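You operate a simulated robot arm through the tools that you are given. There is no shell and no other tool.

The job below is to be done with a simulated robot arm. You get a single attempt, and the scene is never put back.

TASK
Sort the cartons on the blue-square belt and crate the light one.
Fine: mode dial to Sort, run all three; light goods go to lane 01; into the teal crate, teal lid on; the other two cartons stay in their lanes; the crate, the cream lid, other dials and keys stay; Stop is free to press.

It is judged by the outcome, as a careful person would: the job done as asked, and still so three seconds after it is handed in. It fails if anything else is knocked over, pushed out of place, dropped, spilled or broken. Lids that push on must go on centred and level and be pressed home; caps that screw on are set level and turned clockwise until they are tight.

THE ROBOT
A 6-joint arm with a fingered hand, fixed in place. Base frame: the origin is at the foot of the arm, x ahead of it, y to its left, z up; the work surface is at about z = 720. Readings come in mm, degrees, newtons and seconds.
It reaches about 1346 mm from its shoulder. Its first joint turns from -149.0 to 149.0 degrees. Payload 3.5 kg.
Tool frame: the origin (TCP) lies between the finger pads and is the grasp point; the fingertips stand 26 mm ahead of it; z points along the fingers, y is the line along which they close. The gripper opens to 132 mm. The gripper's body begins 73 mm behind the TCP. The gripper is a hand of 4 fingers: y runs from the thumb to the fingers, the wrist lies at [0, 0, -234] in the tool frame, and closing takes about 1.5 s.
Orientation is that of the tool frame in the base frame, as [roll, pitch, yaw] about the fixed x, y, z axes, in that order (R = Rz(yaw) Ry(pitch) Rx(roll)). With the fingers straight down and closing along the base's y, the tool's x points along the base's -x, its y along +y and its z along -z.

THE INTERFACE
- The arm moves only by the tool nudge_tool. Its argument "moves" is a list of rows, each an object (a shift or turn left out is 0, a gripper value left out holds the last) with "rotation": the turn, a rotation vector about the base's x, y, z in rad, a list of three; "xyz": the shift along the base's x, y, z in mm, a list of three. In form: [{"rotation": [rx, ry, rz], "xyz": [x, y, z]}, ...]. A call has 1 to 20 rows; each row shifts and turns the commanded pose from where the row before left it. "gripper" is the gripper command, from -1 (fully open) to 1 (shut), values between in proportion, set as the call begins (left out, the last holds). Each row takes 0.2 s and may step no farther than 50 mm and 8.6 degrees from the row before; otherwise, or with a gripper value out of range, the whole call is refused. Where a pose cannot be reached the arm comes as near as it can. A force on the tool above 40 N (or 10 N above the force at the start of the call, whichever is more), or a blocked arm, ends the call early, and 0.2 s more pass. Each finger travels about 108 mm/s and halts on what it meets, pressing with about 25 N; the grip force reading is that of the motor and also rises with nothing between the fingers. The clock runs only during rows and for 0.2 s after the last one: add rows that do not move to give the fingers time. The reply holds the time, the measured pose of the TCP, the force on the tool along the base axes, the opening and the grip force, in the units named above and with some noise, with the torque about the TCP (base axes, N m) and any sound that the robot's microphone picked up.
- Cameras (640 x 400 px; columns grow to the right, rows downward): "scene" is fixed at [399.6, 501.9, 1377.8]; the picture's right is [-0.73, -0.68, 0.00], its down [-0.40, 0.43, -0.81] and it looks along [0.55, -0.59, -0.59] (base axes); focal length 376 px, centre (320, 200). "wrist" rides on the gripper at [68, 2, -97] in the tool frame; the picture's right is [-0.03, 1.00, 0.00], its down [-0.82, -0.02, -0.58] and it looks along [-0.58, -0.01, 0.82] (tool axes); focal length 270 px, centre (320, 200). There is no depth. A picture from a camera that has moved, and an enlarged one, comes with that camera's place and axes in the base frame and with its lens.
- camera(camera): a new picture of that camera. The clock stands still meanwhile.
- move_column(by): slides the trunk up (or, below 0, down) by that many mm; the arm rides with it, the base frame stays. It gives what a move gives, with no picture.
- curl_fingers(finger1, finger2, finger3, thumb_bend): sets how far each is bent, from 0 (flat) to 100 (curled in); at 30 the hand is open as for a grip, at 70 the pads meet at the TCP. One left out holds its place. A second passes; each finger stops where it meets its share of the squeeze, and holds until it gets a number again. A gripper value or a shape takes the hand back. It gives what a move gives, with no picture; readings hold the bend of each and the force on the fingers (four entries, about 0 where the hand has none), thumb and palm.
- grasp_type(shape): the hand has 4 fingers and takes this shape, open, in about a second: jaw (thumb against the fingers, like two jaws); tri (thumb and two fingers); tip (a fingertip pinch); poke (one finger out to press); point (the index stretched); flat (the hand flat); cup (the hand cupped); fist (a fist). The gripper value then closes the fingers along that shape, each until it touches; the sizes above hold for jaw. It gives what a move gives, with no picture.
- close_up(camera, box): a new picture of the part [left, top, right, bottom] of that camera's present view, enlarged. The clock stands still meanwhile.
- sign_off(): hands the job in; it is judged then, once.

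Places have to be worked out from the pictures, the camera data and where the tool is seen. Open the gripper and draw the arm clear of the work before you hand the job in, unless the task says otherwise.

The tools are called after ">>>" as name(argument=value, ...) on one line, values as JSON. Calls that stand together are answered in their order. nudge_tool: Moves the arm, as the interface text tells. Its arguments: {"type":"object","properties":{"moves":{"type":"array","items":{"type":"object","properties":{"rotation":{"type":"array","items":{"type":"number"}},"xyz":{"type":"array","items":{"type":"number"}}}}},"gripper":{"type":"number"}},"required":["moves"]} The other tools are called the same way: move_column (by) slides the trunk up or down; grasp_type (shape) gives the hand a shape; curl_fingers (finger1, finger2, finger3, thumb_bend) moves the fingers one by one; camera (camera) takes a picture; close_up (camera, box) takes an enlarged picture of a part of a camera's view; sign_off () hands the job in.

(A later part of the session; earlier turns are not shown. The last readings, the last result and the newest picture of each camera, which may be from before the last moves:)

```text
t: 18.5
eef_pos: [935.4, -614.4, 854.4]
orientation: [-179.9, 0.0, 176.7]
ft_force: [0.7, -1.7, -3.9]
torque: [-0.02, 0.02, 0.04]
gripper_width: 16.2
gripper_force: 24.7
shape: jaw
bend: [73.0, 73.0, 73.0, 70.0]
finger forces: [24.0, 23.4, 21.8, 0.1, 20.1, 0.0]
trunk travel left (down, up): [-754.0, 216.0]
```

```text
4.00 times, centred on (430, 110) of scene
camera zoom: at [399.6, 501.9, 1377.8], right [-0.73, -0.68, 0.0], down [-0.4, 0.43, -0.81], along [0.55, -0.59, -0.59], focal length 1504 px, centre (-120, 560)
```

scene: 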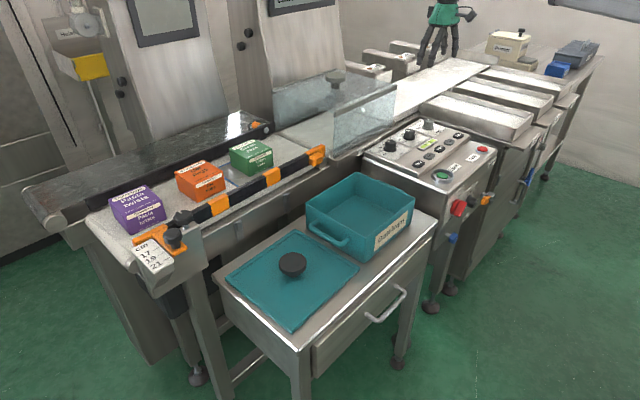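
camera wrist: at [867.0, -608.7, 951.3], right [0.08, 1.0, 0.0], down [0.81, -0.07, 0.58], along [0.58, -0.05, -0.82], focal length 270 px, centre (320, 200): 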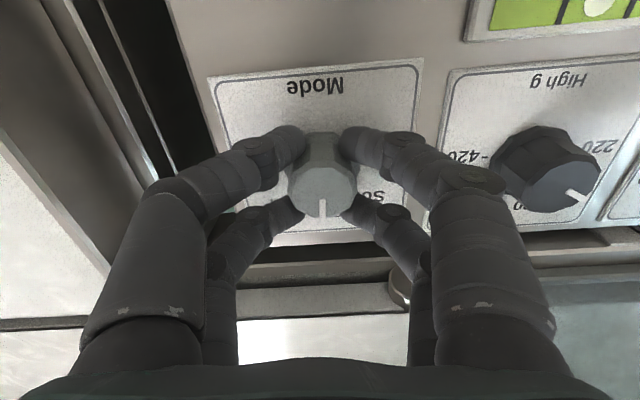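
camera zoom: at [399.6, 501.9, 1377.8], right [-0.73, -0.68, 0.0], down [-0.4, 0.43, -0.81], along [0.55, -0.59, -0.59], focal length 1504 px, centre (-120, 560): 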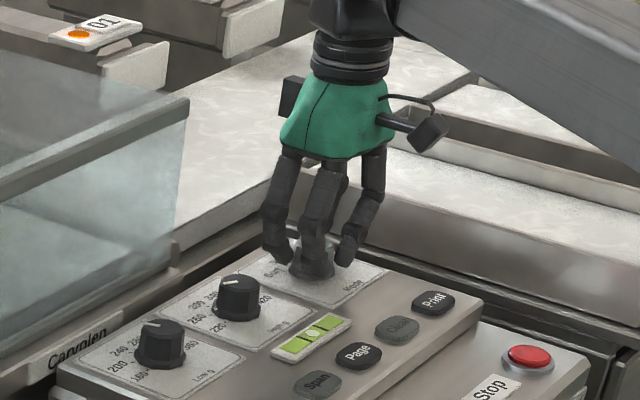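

The knob followed to Step (pointer straight ahead). I continue another +41° to Sort.

>>> nudge_tool(moves=[{"rotation": [0, 0, 0.12]}, {"rotation": [0, 0, 0.12]}, {"rotation": [0, 0, 0.12]}, {"rotation": [0, 0, 0.12]}, {"rotation": [0, 0, 0.12]}, {"rotation": [0, 0, 0.12]}])

>>> camera(camera="wrist")

>>> close_up(camera="scene", box=[370, 60, 490, 160])

```text
t: 19.9
eef_pos: [935.8, -614.3, 854.7]
orientation: [180.0, 0.0, -142.1]
ft_force: [7.5, -2.2, -1.4]
torque: [-0.07, -0.17, 0.0]
gripper_width: 16.4
gripper_force: 24.6
shape: jaw
bend: [73.0, 73.0, 73.0, 70.0]
finger forces: [23.5, 23.7, 25.9, 0.0, 21.3, 0.1]
trunk travel left (down, up): [-754.0, 216.0]
```

```text
taken
camera wrist: at [880.7, -654.9, 951.2], right [-0.6, 0.8, 0.0], down [0.66, 0.49, 0.58], along [0.46, 0.34, -0.82], focal length 270 px, centre (320, 200)
```

wrist: 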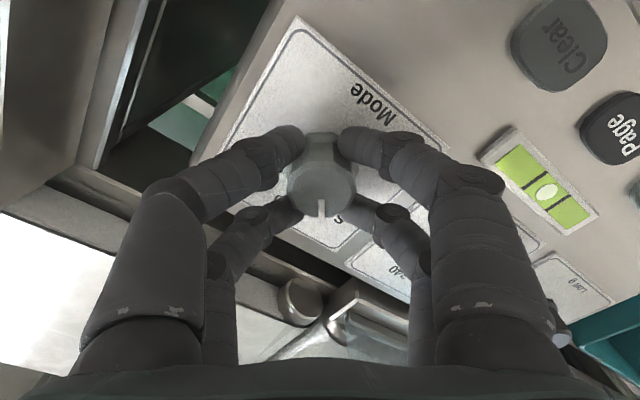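

```text
4.00 times, centred on (430, 110) of scene
camera zoom: at [399.6, 501.9, 1377.8], right [-0.73, -0.68, 0.0], down [-0.4, 0.43, -0.81], along [0.55, -0.59, -0.59], focal length 1504 px, centre (-120, 560)
```

zoom: 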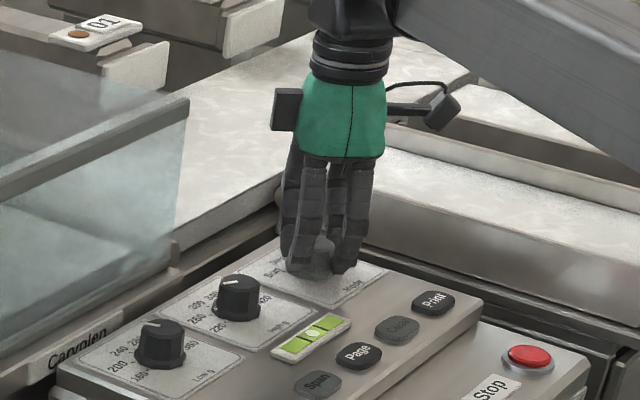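

Total turn is about 82°, matching the tick spacing, and lamp 01 went out again. I release partway, lift and check the pointer.

>>> nudge_tool(moves=[{}, {}, {}, {}], gripper=-0.06)

>>> move_column(by=100)

>>> camera(camera="wrist")

>>> close_up(camera="scene", box=[370, 60, 490, 160])

```text
t: 20.9
eef_pos: [935.5, -612.9, 854.8]
orientation: [179.9, 0.1, -142.0]
ft_force: [0.1, -0.2, -0.3]
torque: [0.03, 0.02, -0.02]
gripper_width: 69.5
gripper_force: 0.0
shape: jaw
bend: [72.0, 72.0, 72.0, 70.0]
finger forces: [0.1, 0.1, 0.0, 0.0, 0.1, 0.0]
trunk travel left (down, up): [-754.0, 216.0]
```

```text
t: 22.2
eef_pos: [935.4, -613.3, 955.0]
orientation: [-179.9, 0.0, -142.1]
ft_force: [-0.8, -0.6, -0.1]
torque: [0.03, 0.04, 0.01]
gripper_width: 69.3
gripper_force: 0.1
shape: jaw
bend: [72.0, 72.0, 72.0, 70.0]
finger forces: [0.1, 0.0, 0.0, 0.0, 0.1, 0.0]
trunk travel left (down, up): [-854.0, 116.0]
```

```text
taken
camera wrist: at [879.9, -654.7, 1051.7], right [-0.59, 0.8, 0.0], down [0.66, 0.48, 0.58], along [0.46, 0.34, -0.82], focal length 270 px, centre (320, 200)
```

wrist: 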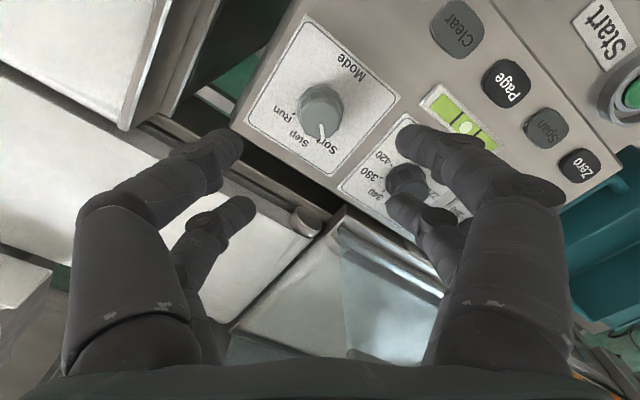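

```text
4.00 times, centred on (430, 110) of scene
camera zoom: at [399.6, 501.9, 1377.8], right [-0.73, -0.68, 0.0], down [-0.4, 0.43, -0.81], along [0.55, -0.59, -0.59], focal length 1504 px, centre (-120, 560)
```

zoom: 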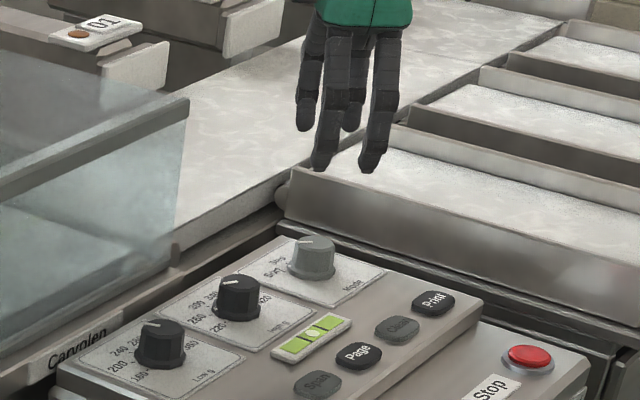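

I enlarge the dial to verify the pointer sits exactly on Sort.

>>> close_up(camera="wrist", box=[250, 40, 410, 190])

>>> close_up(camera="scene", box=[400, 105, 464, 145])

```text
2.67 times, centred on (330, 115) of wrist
camera zoom: at [879.9, -654.7, 1051.7], right [-0.59, 0.8, 0.0], down [0.66, 0.48, 0.58], along [0.46, 0.34, -0.82], focal length 721 px, centre (293, 427)
```

zoom: 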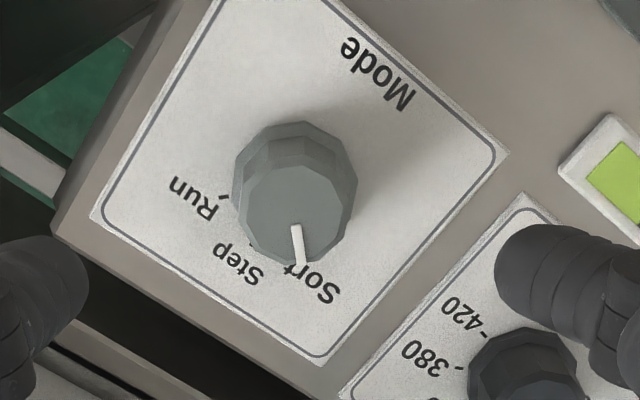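

```text
10.00 times, centred on (432, 125) of scene
camera zoom: at [399.6, 501.9, 1377.8], right [-0.73, -0.68, 0.0], down [-0.4, 0.43, -0.81], along [0.55, -0.59, -0.59], focal length 3759 px, centre (-800, 950)
```

zoom: 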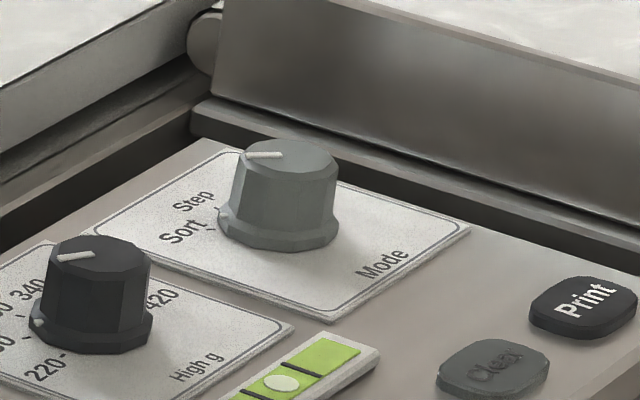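

The pointer looks at Sort; I zoom further to compare with its tick.

>>> close_up(camera="wrist", box=[290, 75, 354, 145])

```text
5.71 times, centred on (322, 110) of wrist
camera zoom: at [879.9, -654.7, 1051.7], right [-0.59, 0.8, 0.0], down [0.66, 0.48, 0.58], along [0.46, 0.34, -0.82], focal length 1544 px, centre (309, 714)
```

zoom: 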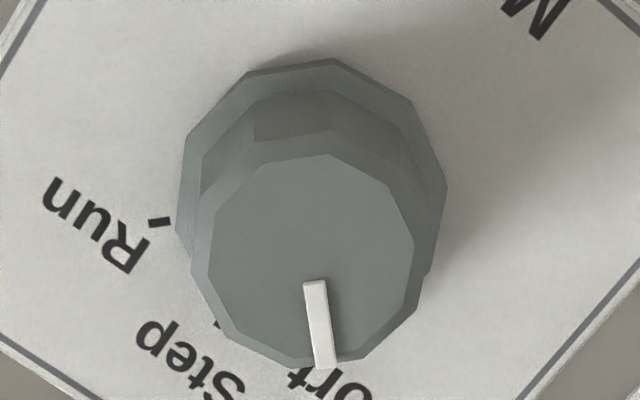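

The pointer works out to +44°, on the Sort tick (Run measured at -45°). Next I go over to Start near (754, -380), turning the hand back to standard yaw, and take the poke shape.

>>> nudge_tool(moves=[{"xyz": [-28, 38, 0], "rotation": [0, 0, -0.11]}, {"xyz": [-28, 38, 0], "rotation": [0, 0, -0.11]}, {"xyz": [-28, 38, 0], "rotation": [0, 0, -0.11]}, {"xyz": [-28, 38, 0], "rotation": [0, 0, -0.11]}, {"xyz": [-28, 38, 0], "rotation": [0, 0, -0.11]}, {"xyz": [-28, 38, 0], "rotation": [0, 0, -0.11]}])

>>> grasp_type(shape="poke")

>>> nudge_tool(moves=[{}, {}])

>>> camera(camera="wrist")

>>> close_up(camera="scene", box=[380, 80, 500, 200])

```text
t: 23.6
eef_pos: [766.4, -384.2, 955.2]
orientation: [180.0, 0.0, 179.9]
ft_force: [-0.2, -0.1, 0.3]
torque: [0.0, 0.02, 0.01]
gripper_width: 69.4
gripper_force: 0.0
shape: jaw
bend: [72.0, 72.0, 72.0, 70.0]
finger forces: [0.0, 0.0, 0.1, 0.0, 0.1, 0.0]
trunk travel left (down, up): [-854.0, 116.0]
```

```text
t: 24.5
eef_pos: [768.0, -385.7, 954.9]
orientation: [-180.0, 0.0, 180.0]
ft_force: [0.5, 0.0, 0.4]
torque: [0.0, -0.03, 0.02]
gripper_width: 0.0
gripper_force: 0.0
shape: poke
bend: [100.0, 100.0, 100.0, 34.0]
finger forces: [0.0, 0.0, 0.0, 0.1, 0.0, 0.0]
trunk travel left (down, up): [-854.0, 116.0]
```

```text
t: 25.1
eef_pos: [765.5, -385.5, 954.3]
orientation: [-180.0, 0.1, -179.8]
ft_force: [-0.2, -0.5, -0.1]
torque: [-0.02, 0.02, 0.05]
gripper_width: 0.0
gripper_force: 0.0
shape: poke
bend: [100.0, 100.0, 100.0, 34.0]
finger forces: [0.1, 0.0, 0.1, 0.1, 0.0, 0.1]
trunk travel left (down, up): [-854.0, 116.0]
```

```text
taken
camera wrist: at [698.0, -384.2, 1051.8], right [0.02, 1.0, 0.0], down [0.82, -0.02, 0.58], along [0.58, -0.01, -0.82], focal length 270 px, centre (320, 200)
```

wrist: 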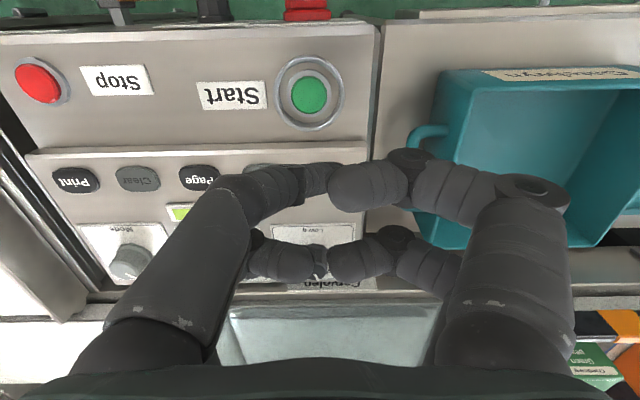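

```text
3.33 times, centred on (440, 140) of scene
camera zoom: at [399.6, 501.9, 1377.8], right [-0.73, -0.68, 0.0], down [-0.4, 0.43, -0.81], along [0.55, -0.59, -0.59], focal length 1253 px, centre (-80, 400)
```

zoom: 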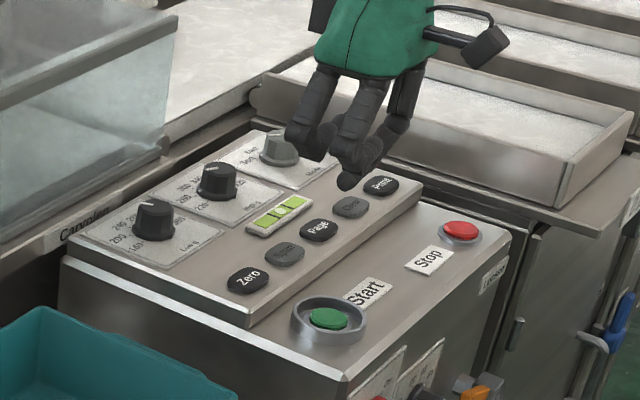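

The poke tip appears at the TCP axis about 26 mm below it (z≈929). Start works out from the wrist view at about (757, -395, 805). I shift there and lower 85 mm, still above the ring.

>>> nudge_tool(moves=[{"xyz": [-10, -10, 0]}])

>>> move_column(by=-85)

>>> camera(camera="wrist")

>>> close_up(camera="scene", box=[400, 110, 500, 200])

```text
t: 25.5
eef_pos: [757.1, -394.8, 954.3]
orientation: [179.9, 0.1, -179.9]
ft_force: [0.7, -0.2, 0.1]
torque: [-0.03, -0.02, -0.02]
gripper_width: 0.0
gripper_force: 0.1
shape: poke
bend: [100.0, 100.0, 100.0, 34.0]
finger forces: [0.0, 0.1, 0.0, 0.1, 0.0, 0.1]
trunk travel left (down, up): [-854.0, 116.0]
```

```text
t: 26.7
eef_pos: [756.5, -395.2, 870.0]
orientation: [179.9, 0.0, -179.9]
ft_force: [0.2, 0.5, -0.4]
torque: [0.0, 0.01, -0.01]
gripper_width: 0.1
gripper_force: 0.1
shape: poke
bend: [100.0, 100.0, 100.0, 34.0]
finger forces: [0.0, 0.1, 0.1, 0.0, 0.1, 0.0]
trunk travel left (down, up): [-769.0, 201.0]
```

```text
taken
camera wrist: at [688.2, -394.2, 966.9], right [0.02, 1.0, 0.0], down [0.82, -0.02, 0.58], along [0.58, -0.01, -0.82], focal length 270 px, centre (320, 200)
```

wrist: 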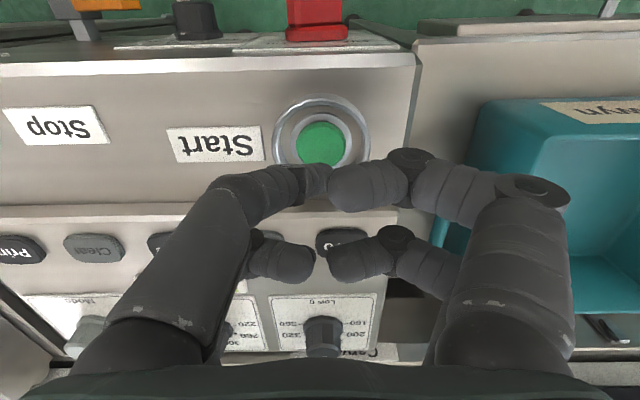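

```text
4.44 times, centred on (450, 155) of scene
camera zoom: at [399.6, 501.9, 1377.8], right [-0.73, -0.68, 0.0], down [-0.4, 0.43, -0.81], along [0.55, -0.59, -0.59], focal length 1670 px, centre (-258, 400)
```

zoom: 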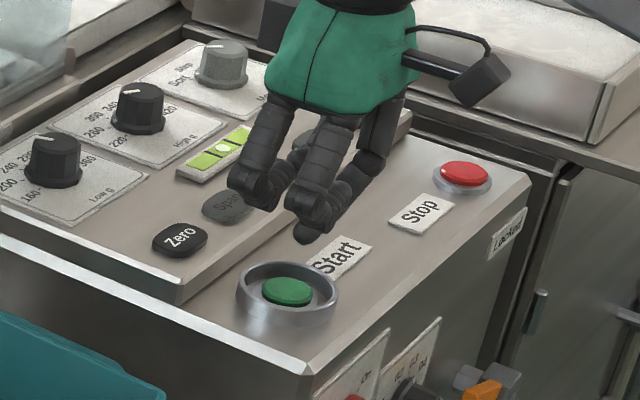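

Tip sits about 40 mm above the Start button and lined up with it (757, -394.5). I lower 33 mm, then check force before the last millimetres.

>>> move_column(by=-33)

>>> close_up(camera="scene", box=[400, 110, 500, 200])

>>> camera(camera="wrist")

```text
t: 27.5
eef_pos: [758.4, -395.1, 837.7]
orientation: [180.0, -0.1, -179.9]
ft_force: [0.0, -0.9, 1.4]
torque: [0.0, 0.02, 0.0]
gripper_width: 0.0
gripper_force: 0.1
shape: poke
bend: [100.0, 100.0, 100.0, 34.0]
finger forces: [0.1, 0.0, 0.1, 0.0, 0.9, 0.0]
trunk travel left (down, up): [-736.0, 234.0]
heard: click
```

```text
4.44 times, centred on (450, 155) of scene
camera zoom: at [399.6, 501.9, 1377.8], right [-0.73, -0.68, 0.0], down [-0.4, 0.43, -0.81], along [0.55, -0.59, -0.59], focal length 1670 px, centre (-258, 400)
```

zoom: 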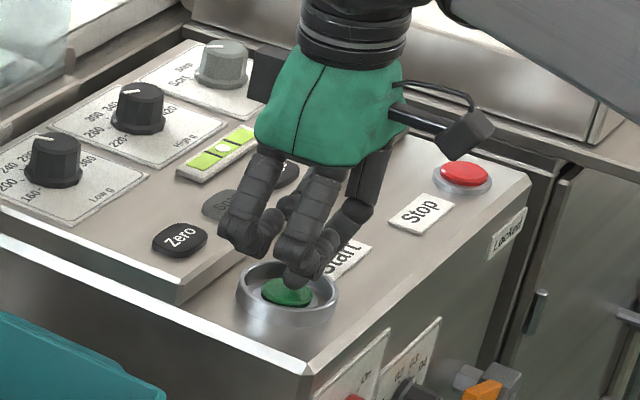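

```text
taken
camera wrist: at [688.3, -394.3, 933.8], right [0.02, 1.0, 0.0], down [0.82, -0.02, 0.58], along [0.58, -0.01, -0.82], focal length 270 px, centre (320, 200)
```

wrist: 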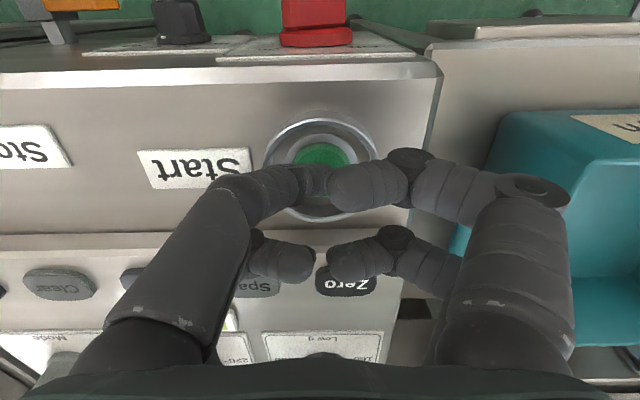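

A click was heard: Start has been pressed. I lift off straight away and watch the belt.

>>> move_column(by=60)

>>> camera(camera="scene")

```text
t: 28.5
eef_pos: [757.3, -394.8, 897.0]
orientation: [-180.0, 0.0, -179.9]
ft_force: [-0.5, -0.1, -0.3]
torque: [0.01, -0.01, -0.01]
gripper_width: 0.0
gripper_force: 0.0
shape: poke
bend: [100.0, 100.0, 100.0, 34.0]
finger forces: [0.0, 0.0, 0.0, 0.0, 0.0, 0.0]
trunk travel left (down, up): [-796.0, 174.0]
```

```text
taken
```

scene: 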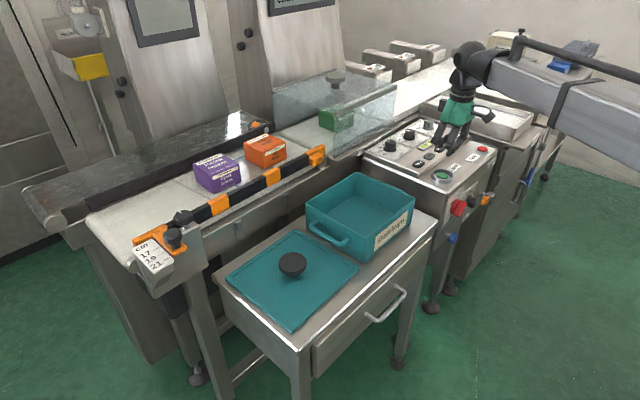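

The belt is running and the green carton has gone under the cover. I lift further and wait in place while watching.

>>> move_column(by=60)

>>> camera(camera="scene")

>>> nudge_tool(moves=[{}, {}, {}, {}, {}])

>>> camera(camera="scene")

>>> nudge_tool(moves=[{}, {}, {}, {}, {}])

>>> camera(camera="scene")

```text
t: 29.5
eef_pos: [756.4, -396.4, 956.9]
orientation: [-179.9, 0.0, -179.9]
ft_force: [0.1, -0.1, -0.7]
torque: [0.01, 0.0, -0.03]
gripper_width: 0.0
gripper_force: 0.0
shape: poke
bend: [100.0, 100.0, 100.0, 34.0]
finger forces: [0.0, 0.1, 0.1, 0.1, 0.0, 0.0]
trunk travel left (down, up): [-856.0, 114.0]
```

```text
taken
```

scene: 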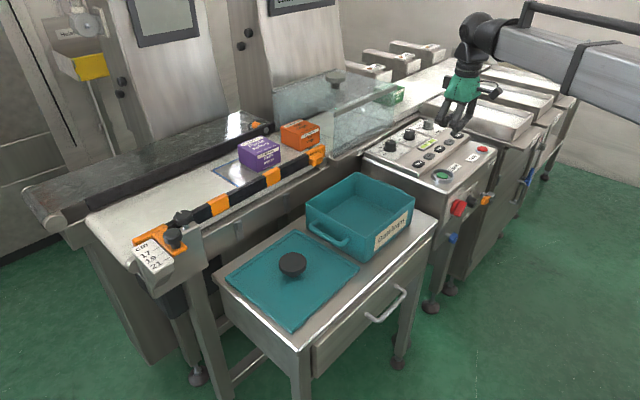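

```text
t: 30.7
eef_pos: [757.8, -395.9, 957.8]
orientation: [179.9, 0.0, -179.8]
ft_force: [-0.3, 0.0, 0.4]
torque: [0.01, 0.0, 0.01]
gripper_width: 0.0
gripper_force: 0.1
shape: poke
bend: [100.0, 100.0, 100.0, 34.0]
finger forces: [0.0, 0.1, 0.1, 0.0, 0.0, 0.0]
trunk travel left (down, up): [-856.0, 114.0]
```

```text
taken
```

scene: 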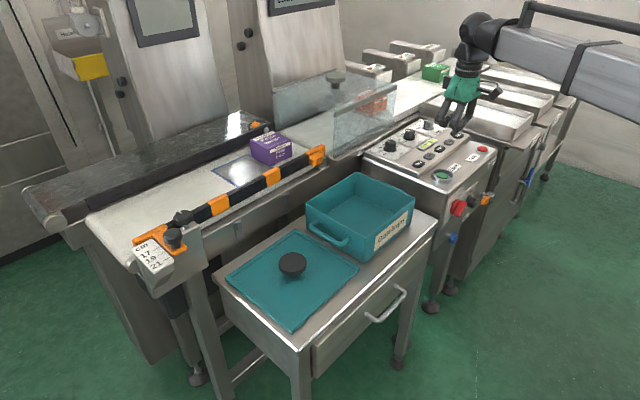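

```text
t: 31.9
eef_pos: [758.0, -396.2, 956.6]
orientation: [-179.9, 0.1, -179.8]
ft_force: [-0.2, -0.7, 0.1]
torque: [0.03, 0.02, -0.02]
gripper_width: 0.1
gripper_force: 0.0
shape: poke
bend: [100.0, 100.0, 100.0, 34.0]
finger forces: [0.1, 0.0, 0.1, 0.0, 0.0, 0.0]
trunk travel left (down, up): [-856.0, 114.0]
```

```text
taken
```

scene: 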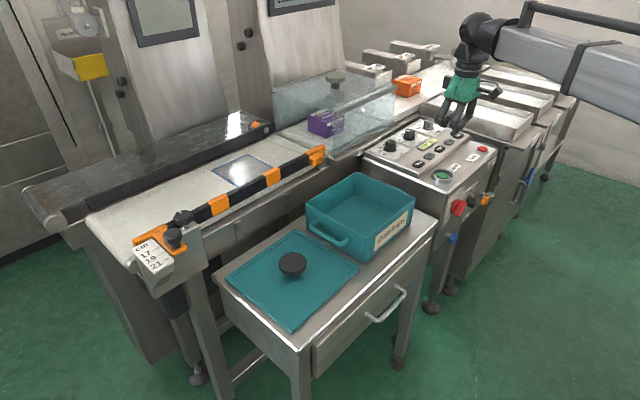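

All three run through one after another. I keep waiting and watching until they settle.

>>> nudge_tool(moves=[{}, {}, {}, {}, {}, {}, {}])

>>> camera(camera="scene")

>>> nudge_tool(moves=[{}, {}, {}, {}, {}, {}, {}, {}, {}, {}])

>>> camera(camera="scene")

>>> nudge_tool(moves=[{}, {}, {}, {}, {}, {}, {}, {}, {}, {}])

>>> camera(camera="scene")

```text
t: 33.5
eef_pos: [756.3, -395.6, 956.7]
orientation: [180.0, 0.0, -179.9]
ft_force: [-0.1, 0.4, 1.1]
torque: [-0.02, -0.02, 0.01]
gripper_width: 0.1
gripper_force: 0.0
shape: poke
bend: [100.0, 100.0, 100.0, 34.0]
finger forces: [0.1, 0.1, 0.1, 0.1, 0.0, 0.0]
trunk travel left (down, up): [-856.0, 114.0]
```

```text
taken
```

scene: 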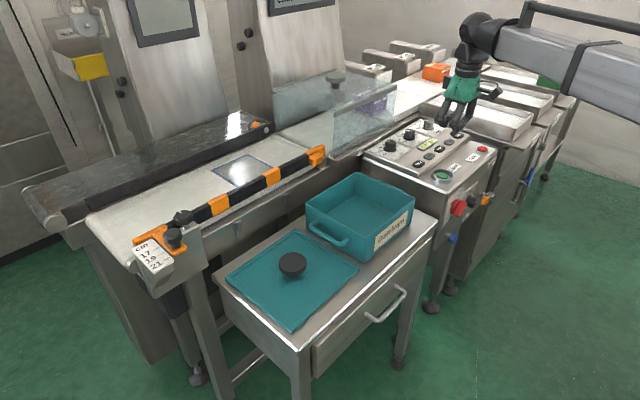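

```text
t: 35.7
eef_pos: [756.7, -395.6, 957.3]
orientation: [-180.0, -0.1, -179.9]
ft_force: [0.1, 0.6, -0.4]
torque: [-0.03, 0.01, -0.01]
gripper_width: 0.0
gripper_force: 0.2
shape: poke
bend: [100.0, 100.0, 100.0, 34.0]
finger forces: [0.0, 0.0, 0.1, 0.0, 0.0, 0.1]
trunk travel left (down, up): [-856.0, 114.0]
```

```text
taken
```

scene: 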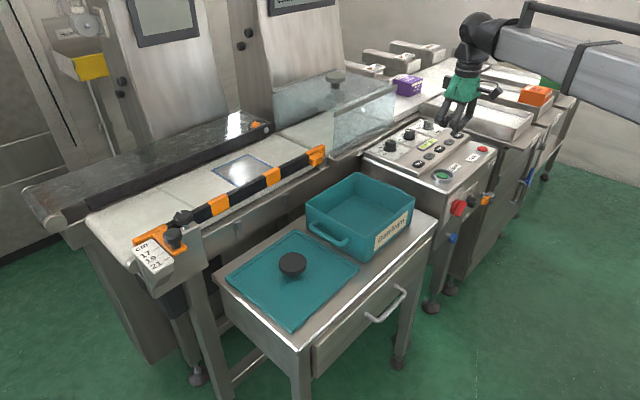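

```text
t: 37.9
eef_pos: [757.3, -395.4, 956.4]
orientation: [180.0, 0.0, -179.9]
ft_force: [-0.3, -0.2, 0.4]
torque: [0.0, -0.01, 0.02]
gripper_width: 0.3
gripper_force: 0.0
shape: poke
bend: [100.0, 100.0, 100.0, 34.0]
finger forces: [0.1, 0.0, 0.1, 0.1, 0.0, 0.0]
trunk travel left (down, up): [-856.0, 114.0]
```

```text
taken
```

scene: 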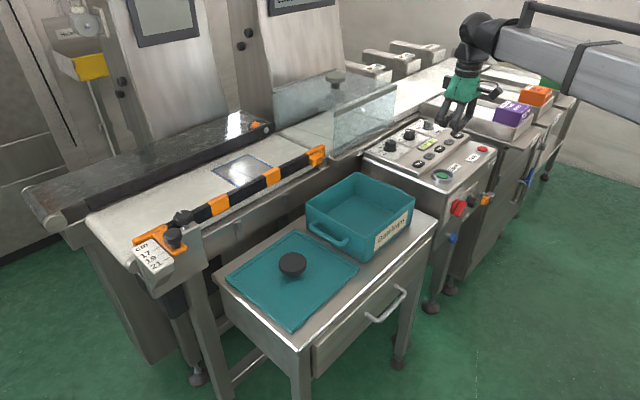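

Purple landed in the nearest lane, orange in the middle and green in the far one. I check the lane labels and the carton's pose.

>>> close_up(camera="scene", box=[460, 60, 600, 180])

>>> close_up(camera="scene", box=[480, 85, 560, 150])

```text
3.33 times, centred on (530, 120) of scene
camera zoom: at [399.6, 501.9, 1377.8], right [-0.73, -0.68, 0.0], down [-0.4, 0.43, -0.81], along [0.55, -0.59, -0.59], focal length 1253 px, centre (-380, 467)
```

zoom: 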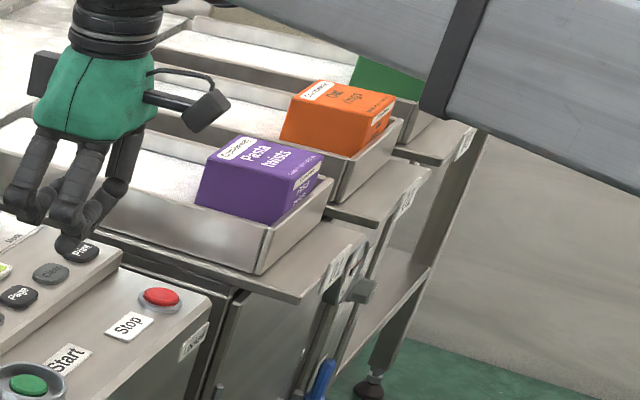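

```text
6.15 times, centred on (520, 118) of scene
camera zoom: at [399.6, 501.9, 1377.8], right [-0.73, -0.68, 0.0], down [-0.4, 0.43, -0.81], along [0.55, -0.59, -0.59], focal length 2313 px, centre (-911, 708)
```

zoom: 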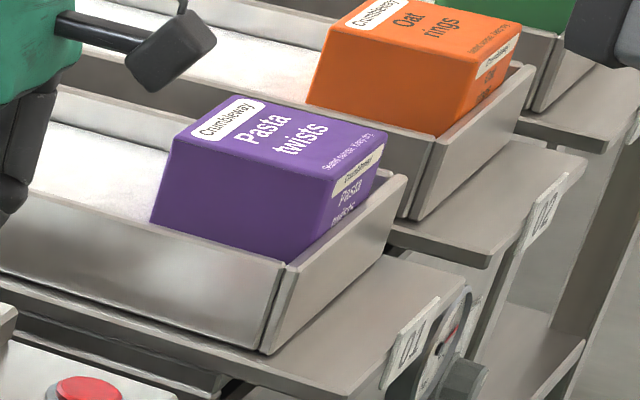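

Label 01 is on the purple carton's lane, so "Pasta twists" is the light one, leaning against the end wall of its sloped tray. I raise, return to jaw and go look at it from above.

>>> move_column(by=105)

>>> grasp_type(shape="jaw")

>>> nudge_tool(moves=[{"xyz": [0, -48, 0]}, {"xyz": [0, -48, 0]}, {"xyz": [0, -48, 0]}, {"xyz": [0, -48, 0]}, {"xyz": [0, -48, 0]}, {"xyz": [0, -48, 0]}, {"xyz": [0, -48, 0]}, {"xyz": [0, -30, 0]}])

>>> camera(camera="wrist")

>>> camera(camera="scene")

```text
t: 39.3
eef_pos: [758.1, -395.6, 1060.7]
orientation: [-180.0, 0.1, -179.9]
ft_force: [-0.1, 0.0, -0.7]
torque: [-0.02, 0.04, 0.04]
gripper_width: 0.0
gripper_force: 0.1
shape: poke
bend: [100.0, 100.0, 100.0, 34.0]
finger forces: [0.0, 0.0, 0.0, 0.1, 0.1, 0.0]
trunk travel left (down, up): [-961.0, 9.0]
```

```text
t: 40.2
eef_pos: [756.8, -394.8, 1060.3]
orientation: [-180.0, 0.0, -179.8]
ft_force: [-0.8, 0.4, 0.0]
torque: [-0.01, 0.0, 0.0]
gripper_width: 131.9
gripper_force: 0.1
shape: jaw
bend: [30.0, 30.0, 30.0, 30.0]
finger forces: [0.1, 0.0, 0.0, 0.0, 0.1, 0.0]
trunk travel left (down, up): [-961.0, 9.0]
```

```text
t: 42.0
eef_pos: [756.3, -763.7, 1062.0]
orientation: [179.9, 0.0, -179.9]
ft_force: [-0.5, 0.2, -0.5]
torque: [0.0, 0.01, -0.05]
gripper_width: 131.9
gripper_force: 0.1
shape: jaw
bend: [30.0, 30.0, 30.0, 30.0]
finger forces: [0.0, 0.0, 0.0, 0.0, 0.0, 0.1]
trunk travel left (down, up): [-961.0, 9.0]
```

```text
taken
camera wrist: at [688.4, -761.9, 1158.7], right [0.02, 1.0, 0.0], down [0.82, -0.02, 0.58], along [0.58, -0.01, -0.82], focal length 270 px, centre (320, 200)
```

wrist: 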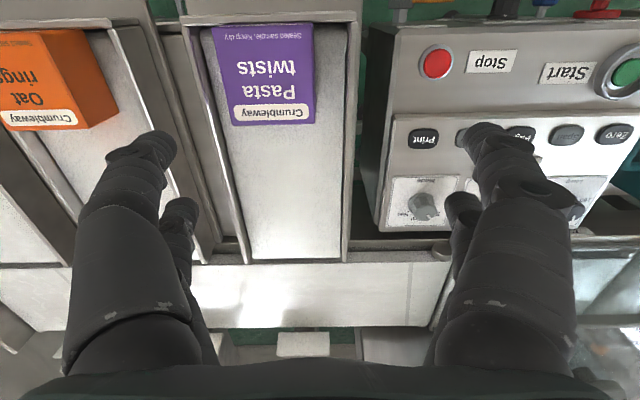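

```text
taken
```

scene: 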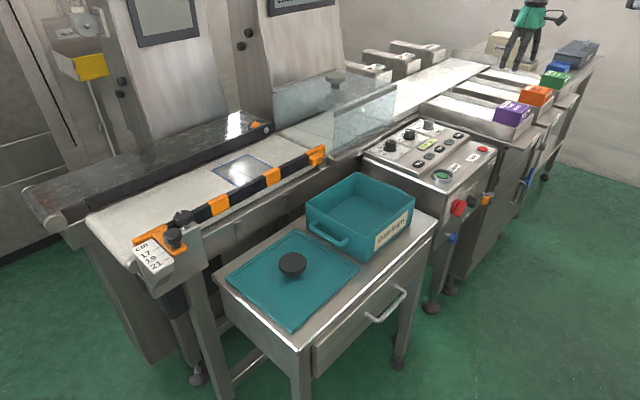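

All three rest in their lanes. The purple carton's top spans about x 697–783, y -853 to -768 at z≈890, with tray walls near z 858, so it sticks out some 32 mm. I move above its centre (740, -810) and lower partway for a refined look.

>>> nudge_tool(moves=[{"xyz": [-8, -24, 0]}, {"xyz": [-8, -24, 0]}])

>>> move_column(by=-100)

>>> camera(camera="wrist")

>>> close_up(camera="scene", box=[470, 40, 590, 160])

```text
t: 42.6
eef_pos: [743.2, -810.0, 1061.2]
orientation: [-180.0, 0.0, -179.9]
ft_force: [-0.1, -0.1, 0.4]
torque: [-0.01, -0.04, -0.02]
gripper_width: 131.9
gripper_force: 0.0
shape: jaw
bend: [30.0, 30.0, 30.0, 30.0]
finger forces: [0.1, 0.0, 0.1, 0.1, 0.0, 0.0]
trunk travel left (down, up): [-961.0, 9.0]
```

```text
t: 43.9
eef_pos: [740.7, -810.7, 962.4]
orientation: [180.0, 0.0, -179.9]
ft_force: [-0.4, 0.4, 0.4]
torque: [0.06, 0.04, 0.03]
gripper_width: 131.8
gripper_force: 0.0
shape: jaw
bend: [30.0, 30.0, 30.0, 30.0]
finger forces: [0.0, 0.1, 0.1, 0.0, 0.0, 0.1]
trunk travel left (down, up): [-861.0, 109.0]
```

```text
taken
camera wrist: at [672.6, -808.5, 1058.9], right [0.02, 1.0, 0.0], down [0.82, -0.02, 0.58], along [0.58, -0.01, -0.82], focal length 270 px, centre (320, 200)
```

wrist: 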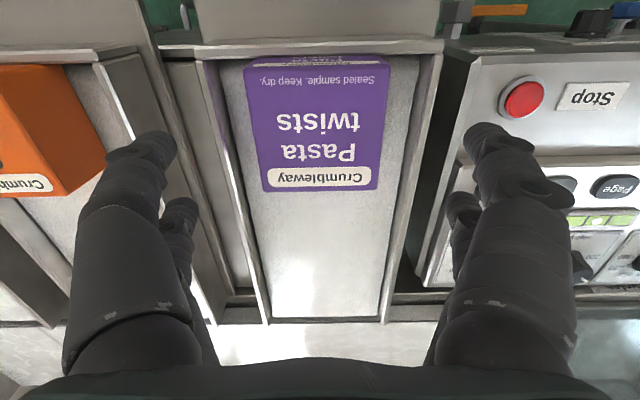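

```text
3.33 times, centred on (530, 100) of scene
camera zoom: at [399.6, 501.9, 1377.8], right [-0.73, -0.68, 0.0], down [-0.4, 0.43, -0.81], along [0.55, -0.59, -0.59], focal length 1253 px, centre (-380, 533)
```

zoom: 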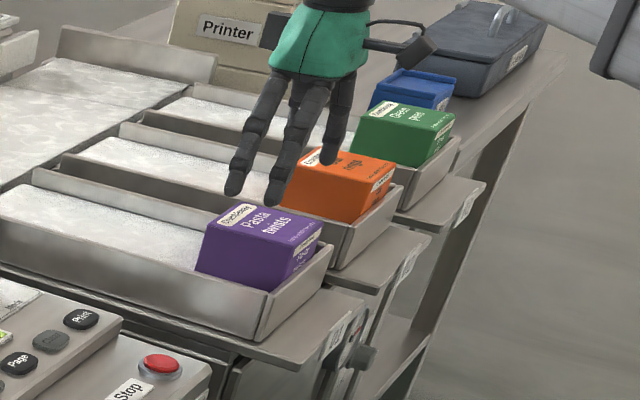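

Carton centre is about (740, -811), top near 884–890 with a slight tilt down toward the robot. I narrow the hand to about 108 mm and lower until the tips are near z 874, above the tray walls, then check.

>>> nudge_tool(moves=[{}, {}, {}], gripper=-0.64)

>>> move_column(by=-62)

>>> camera(camera="wrist")

>>> close_up(camera="scene", box=[475, 70, 555, 150])

```text
t: 44.7
eef_pos: [740.5, -810.2, 963.3]
orientation: [180.0, 0.0, -179.9]
ft_force: [-0.7, 0.3, 0.2]
torque: [-0.01, 0.02, 0.02]
gripper_width: 108.6
gripper_force: 0.1
shape: jaw
bend: [57.0, 57.0, 57.0, 42.0]
finger forces: [0.0, 0.1, 0.0, 0.0, 0.0, 0.0]
trunk travel left (down, up): [-861.0, 109.0]
```

```text
t: 45.7
eef_pos: [742.0, -810.3, 899.7]
orientation: [-180.0, -0.1, -179.9]
ft_force: [-0.4, -0.1, 0.0]
torque: [-0.01, 0.02, 0.01]
gripper_width: 108.6
gripper_force: 0.0
shape: jaw
bend: [57.0, 57.0, 57.0, 42.0]
finger forces: [0.0, 0.0, 0.1, 0.0, 0.0, 0.0]
trunk travel left (down, up): [-799.0, 171.0]
```

```text
taken
camera wrist: at [672.6, -808.5, 996.9], right [0.02, 1.0, 0.0], down [0.82, -0.02, 0.58], along [0.58, -0.01, -0.82], focal length 270 px, centre (320, 200)
```

wrist: 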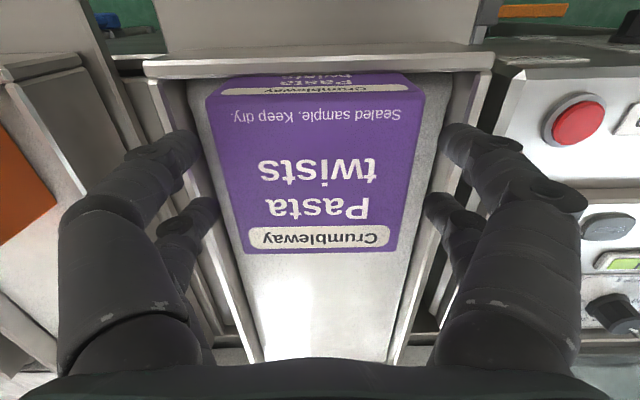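

```text
5.00 times, centred on (515, 110) of scene
camera zoom: at [399.6, 501.9, 1377.8], right [-0.73, -0.68, 0.0], down [-0.4, 0.43, -0.81], along [0.55, -0.59, -0.59], focal length 1879 px, centre (-655, 650)
```

zoom: 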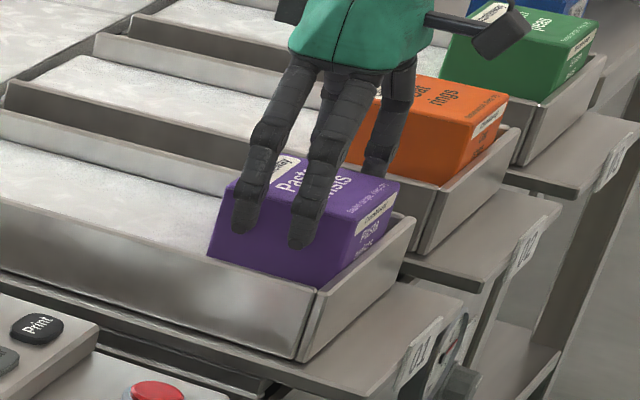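

Tips are about 20 mm above the wall tops and nothing touches. I shift 2 mm to -y, lower 14 mm and close on the carton.

>>> nudge_tool(moves=[{"xyz": [-1, -2, 0]}])

>>> move_column(by=-14)

>>> nudge_tool(moves=[{}, {}, {}, {}, {}, {}], gripper=1)

>>> camera(camera="wrist")

>>> close_up(camera="scene", box=[475, 70, 555, 150])

```text
t: 46.1
eef_pos: [740.9, -812.4, 900.7]
orientation: [180.0, 0.0, -179.9]
ft_force: [-0.4, -0.4, -0.3]
torque: [0.0, -0.03, -0.01]
gripper_width: 108.3
gripper_force: 0.0
shape: jaw
bend: [57.0, 57.0, 57.0, 42.0]
finger forces: [0.0, 0.1, 0.0, 0.0, 0.0, 0.0]
trunk travel left (down, up): [-799.0, 171.0]
```

```text
t: 46.7
eef_pos: [741.3, -811.3, 885.4]
orientation: [-180.0, 0.0, -179.9]
ft_force: [0.1, -0.6, 0.4]
torque: [0.02, 0.02, 0.0]
gripper_width: 108.6
gripper_force: 0.0
shape: jaw
bend: [57.0, 57.0, 57.0, 42.0]
finger forces: [0.1, 0.0, 0.0, 0.0, 0.0, 0.1]
trunk travel left (down, up): [-785.0, 185.0]
```

```text
t: 48.1
eef_pos: [739.9, -812.3, 886.6]
orientation: [180.0, 0.0, -179.9]
ft_force: [-0.4, -0.5, -0.4]
torque: [-0.02, 0.04, 0.01]
gripper_width: 78.5
gripper_force: 24.8
shape: jaw
bend: [71.0, 71.0, 71.0, 71.0]
finger forces: [22.5, 22.5, 22.4, 0.1, 22.8, 0.1]
trunk travel left (down, up): [-785.0, 185.0]
```

```text
taken
camera wrist: at [671.8, -810.7, 982.7], right [0.02, 1.0, 0.0], down [0.82, -0.02, 0.58], along [0.58, -0.01, -0.82], focal length 270 px, centre (320, 200)
```

wrist: 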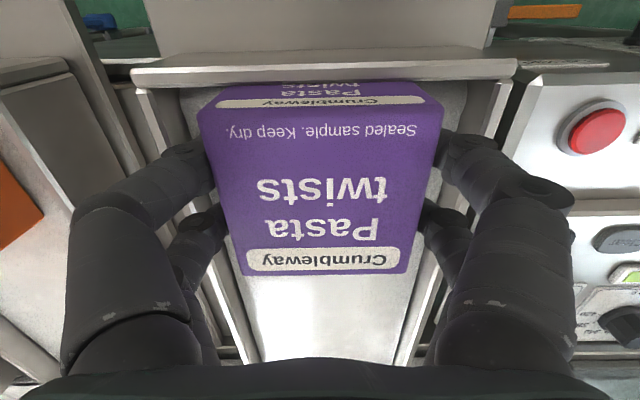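

```text
5.00 times, centred on (515, 110) of scene
camera zoom: at [399.6, 501.9, 1377.8], right [-0.73, -0.68, 0.0], down [-0.4, 0.43, -0.81], along [0.55, -0.59, -0.59], focal length 1879 px, centre (-655, 650)
```

zoom: 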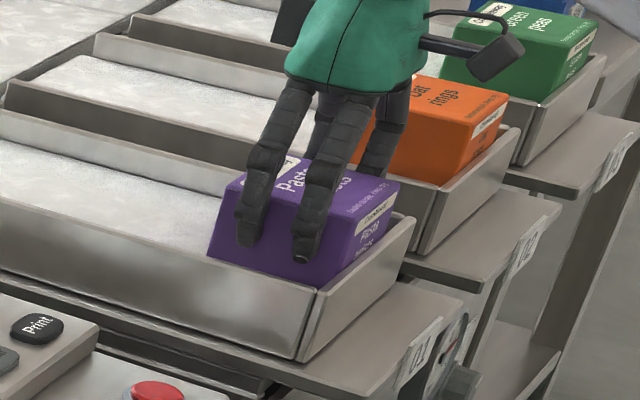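

All four digits hold the carton (about 22 N, width 78.5). I lift gently 30 mm and check that it hangs securely.

>>> move_column(by=30)

>>> close_up(camera="scene", box=[465, 50, 565, 150])

>>> camera(camera="wrist")

```text
t: 48.9
eef_pos: [741.4, -812.4, 916.2]
orientation: [-180.0, 0.1, -179.9]
ft_force: [0.7, -0.3, -2.1]
torque: [0.0, 0.02, 0.01]
gripper_width: 78.4
gripper_force: 24.9
shape: jaw
bend: [71.0, 71.0, 71.0, 71.0]
finger forces: [22.6, 22.6, 22.3, 0.0, 22.7, 0.0]
trunk travel left (down, up): [-815.0, 155.0]
```

```text
4.00 times, centred on (515, 100) of scene
camera zoom: at [399.6, 501.9, 1377.8], right [-0.73, -0.68, 0.0], down [-0.4, 0.43, -0.81], along [0.55, -0.59, -0.59], focal length 1504 px, centre (-460, 600)
```

zoom: 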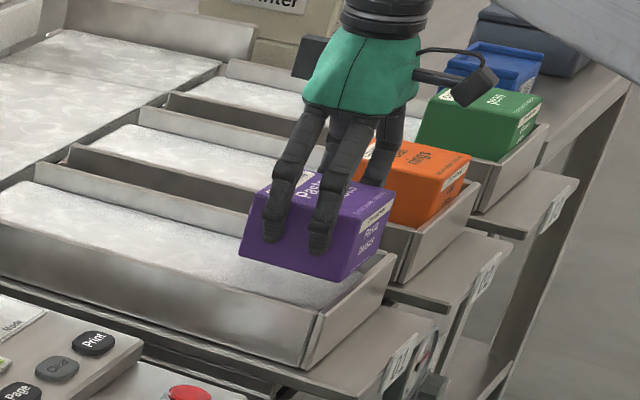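

```text
taken
camera wrist: at [671.9, -810.7, 1012.5], right [0.02, 1.0, 0.0], down [0.82, -0.02, 0.58], along [0.58, -0.01, -0.82], focal length 270 px, centre (320, 200)
```

wrist: 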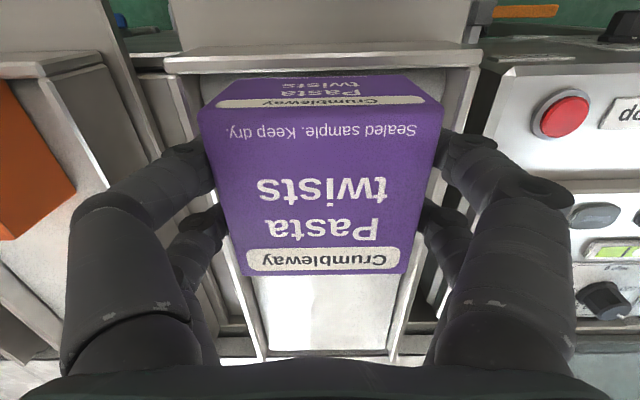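

The carton (about 2.1 N) is secure. I raise it clear and carry it over toward the crate.

>>> move_column(by=130)

>>> nudge_tool(moves=[{"xyz": [0, 45, 0]}, {"xyz": [0, 45, 0]}, {"xyz": [0, 45, 0]}, {"xyz": [0, 45, 0]}, {"xyz": [0, 45, 0]}, {"xyz": [0, 45, 0]}, {"xyz": [0, 45, 0]}, {"xyz": [0, 45, 0]}, {"xyz": [0, 45, 0]}, {"xyz": [0, 45, 0]}, {"xyz": [0, 45, 0]}, {"xyz": [0, 45, 0]}, {"xyz": [0, 45, 0]}, {"xyz": [0, 45, 0]}])

>>> camera(camera="wrist")

>>> camera(camera="scene")

```text
t: 50.5
eef_pos: [741.4, -811.6, 1045.1]
orientation: [-179.9, -0.1, -179.8]
ft_force: [0.3, -0.2, -2.7]
torque: [-0.01, 0.0, 0.0]
gripper_width: 78.8
gripper_force: 24.8
shape: jaw
bend: [71.0, 71.0, 71.0, 71.0]
finger forces: [22.6, 22.6, 22.4, 0.1, 22.8, 0.0]
trunk travel left (down, up): [-945.0, 25.0]
```

```text
t: 53.5
eef_pos: [741.0, -180.6, 1045.3]
orientation: [-180.0, 0.1, 180.0]
ft_force: [-1.0, 1.1, -1.1]
torque: [-0.01, 0.02, -0.03]
gripper_width: 78.3
gripper_force: 25.3
shape: jaw
bend: [71.0, 71.0, 71.0, 71.0]
finger forces: [22.8, 22.8, 22.6, 0.0, 22.9, 0.0]
trunk travel left (down, up): [-945.0, 25.0]
```

```text
taken
camera wrist: at [673.2, -179.9, 1142.7], right [0.02, 1.0, 0.0], down [0.82, -0.02, 0.58], along [0.58, -0.01, -0.82], focal length 270 px, centre (320, 200)
```

wrist: 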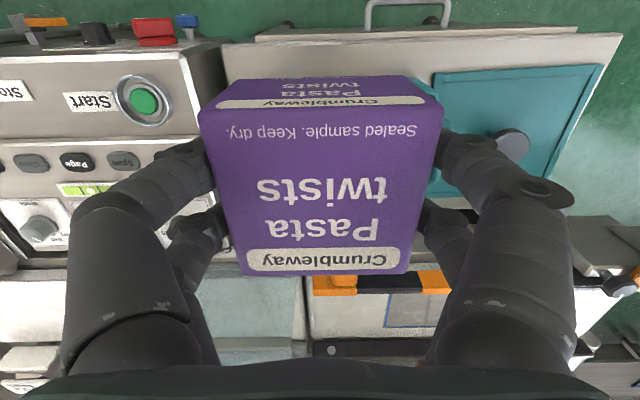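

```text
taken
```

scene: 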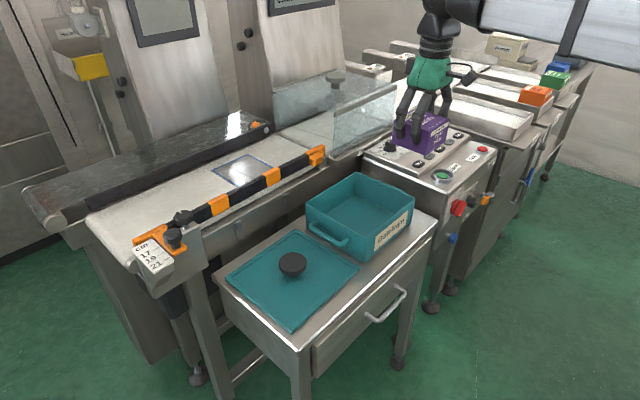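

The carton hides the crate from the wrist camera. I measure the crate and lid from the scene camera.

>>> close_up(camera="scene", box=[290, 160, 450, 270])

>>> close_up(camera="scene", box=[210, 220, 370, 340])

```text
3.64 times, centred on (370, 215) of scene
camera zoom: at [399.6, 501.9, 1377.8], right [-0.73, -0.68, 0.0], down [-0.4, 0.43, -0.81], along [0.55, -0.59, -0.59], focal length 1367 px, centre (138, 146)
```

zoom: 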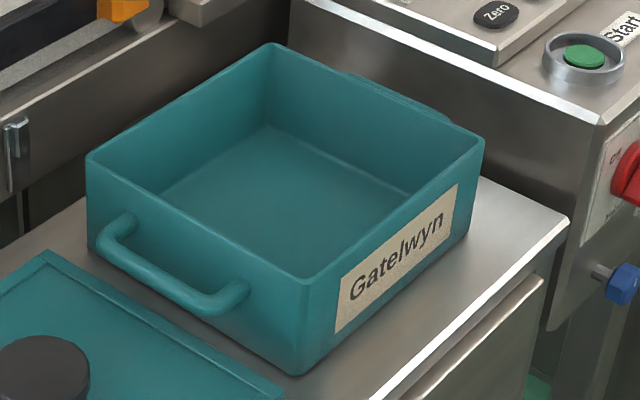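

```text
3.33 times, centred on (290, 280) of scene
camera zoom: at [399.6, 501.9, 1377.8], right [-0.73, -0.68, 0.0], down [-0.4, 0.43, -0.81], along [0.55, -0.59, -0.59], focal length 1253 px, centre (420, -67)
```

zoom: 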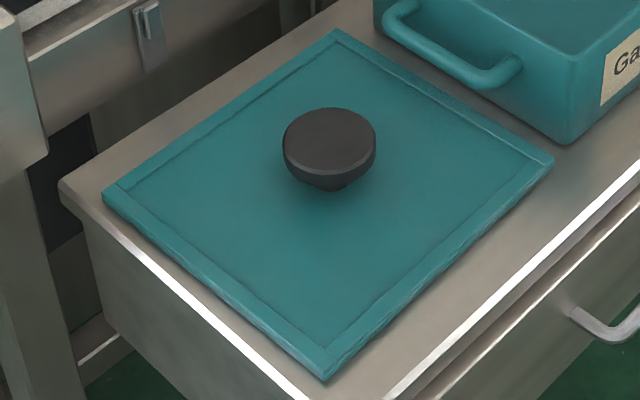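

From the scene view the crate rim spans about x 761–952, y -246 to -40 at z≈805, so its centre is near (856, -143); lid is roughly 216 × 233 lying at x 748–964, y -15–218. I move the carton over the crate centre.

>>> nudge_tool(moves=[{"xyz": [39, 13, 0]}, {"xyz": [38, 13, 0]}, {"xyz": [38, 12, 0]}])

>>> move_column(by=-140)

>>> camera(camera="wrist")

>>> close_up(camera="scene", box=[280, 90, 460, 270])

```text
t: 54.3
eef_pos: [856.5, -143.5, 1045.0]
orientation: [180.0, 0.0, -179.9]
ft_force: [0.6, -0.1, -2.2]
torque: [0.0, -0.01, 0.0]
gripper_width: 78.4
gripper_force: 24.8
shape: jaw
bend: [71.0, 71.0, 71.0, 71.0]
finger forces: [22.9, 22.9, 22.6, 0.1, 23.0, 0.1]
trunk travel left (down, up): [-945.0, 25.0]
```

```text
t: 55.9
eef_pos: [854.2, -144.6, 906.4]
orientation: [-180.0, 0.0, -179.9]
ft_force: [-1.0, -0.5, -1.5]
torque: [0.01, 0.01, -0.03]
gripper_width: 78.4
gripper_force: 24.9
shape: jaw
bend: [71.0, 71.0, 71.0, 71.0]
finger forces: [22.9, 22.8, 22.6, 0.0, 23.0, 0.0]
trunk travel left (down, up): [-805.0, 165.0]
```

```text
taken
camera wrist: at [785.6, -143.0, 1002.8], right [0.02, 1.0, 0.0], down [0.82, -0.02, 0.58], along [0.58, -0.01, -0.82], focal length 270 px, centre (320, 200)
```

wrist: 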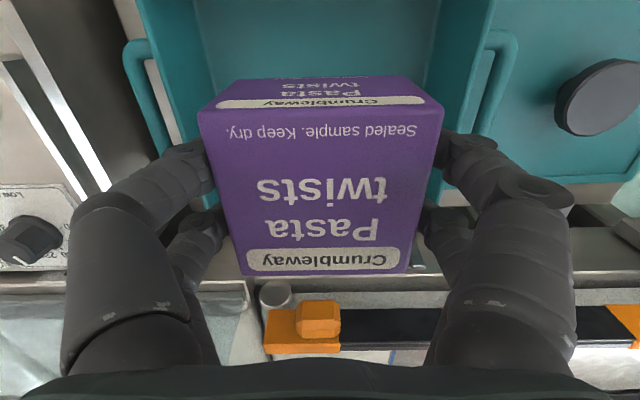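

```text
2.22 times, centred on (370, 180) of scene
camera zoom: at [399.6, 501.9, 1377.8], right [-0.73, -0.68, 0.0], down [-0.4, 0.43, -0.81], along [0.55, -0.59, -0.59], focal length 835 px, centre (209, 244)
```

zoom: 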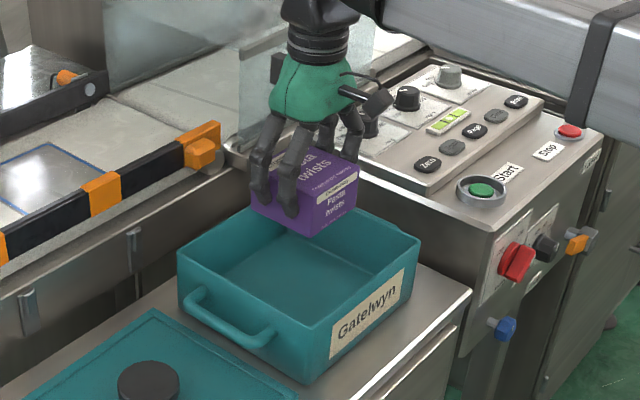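

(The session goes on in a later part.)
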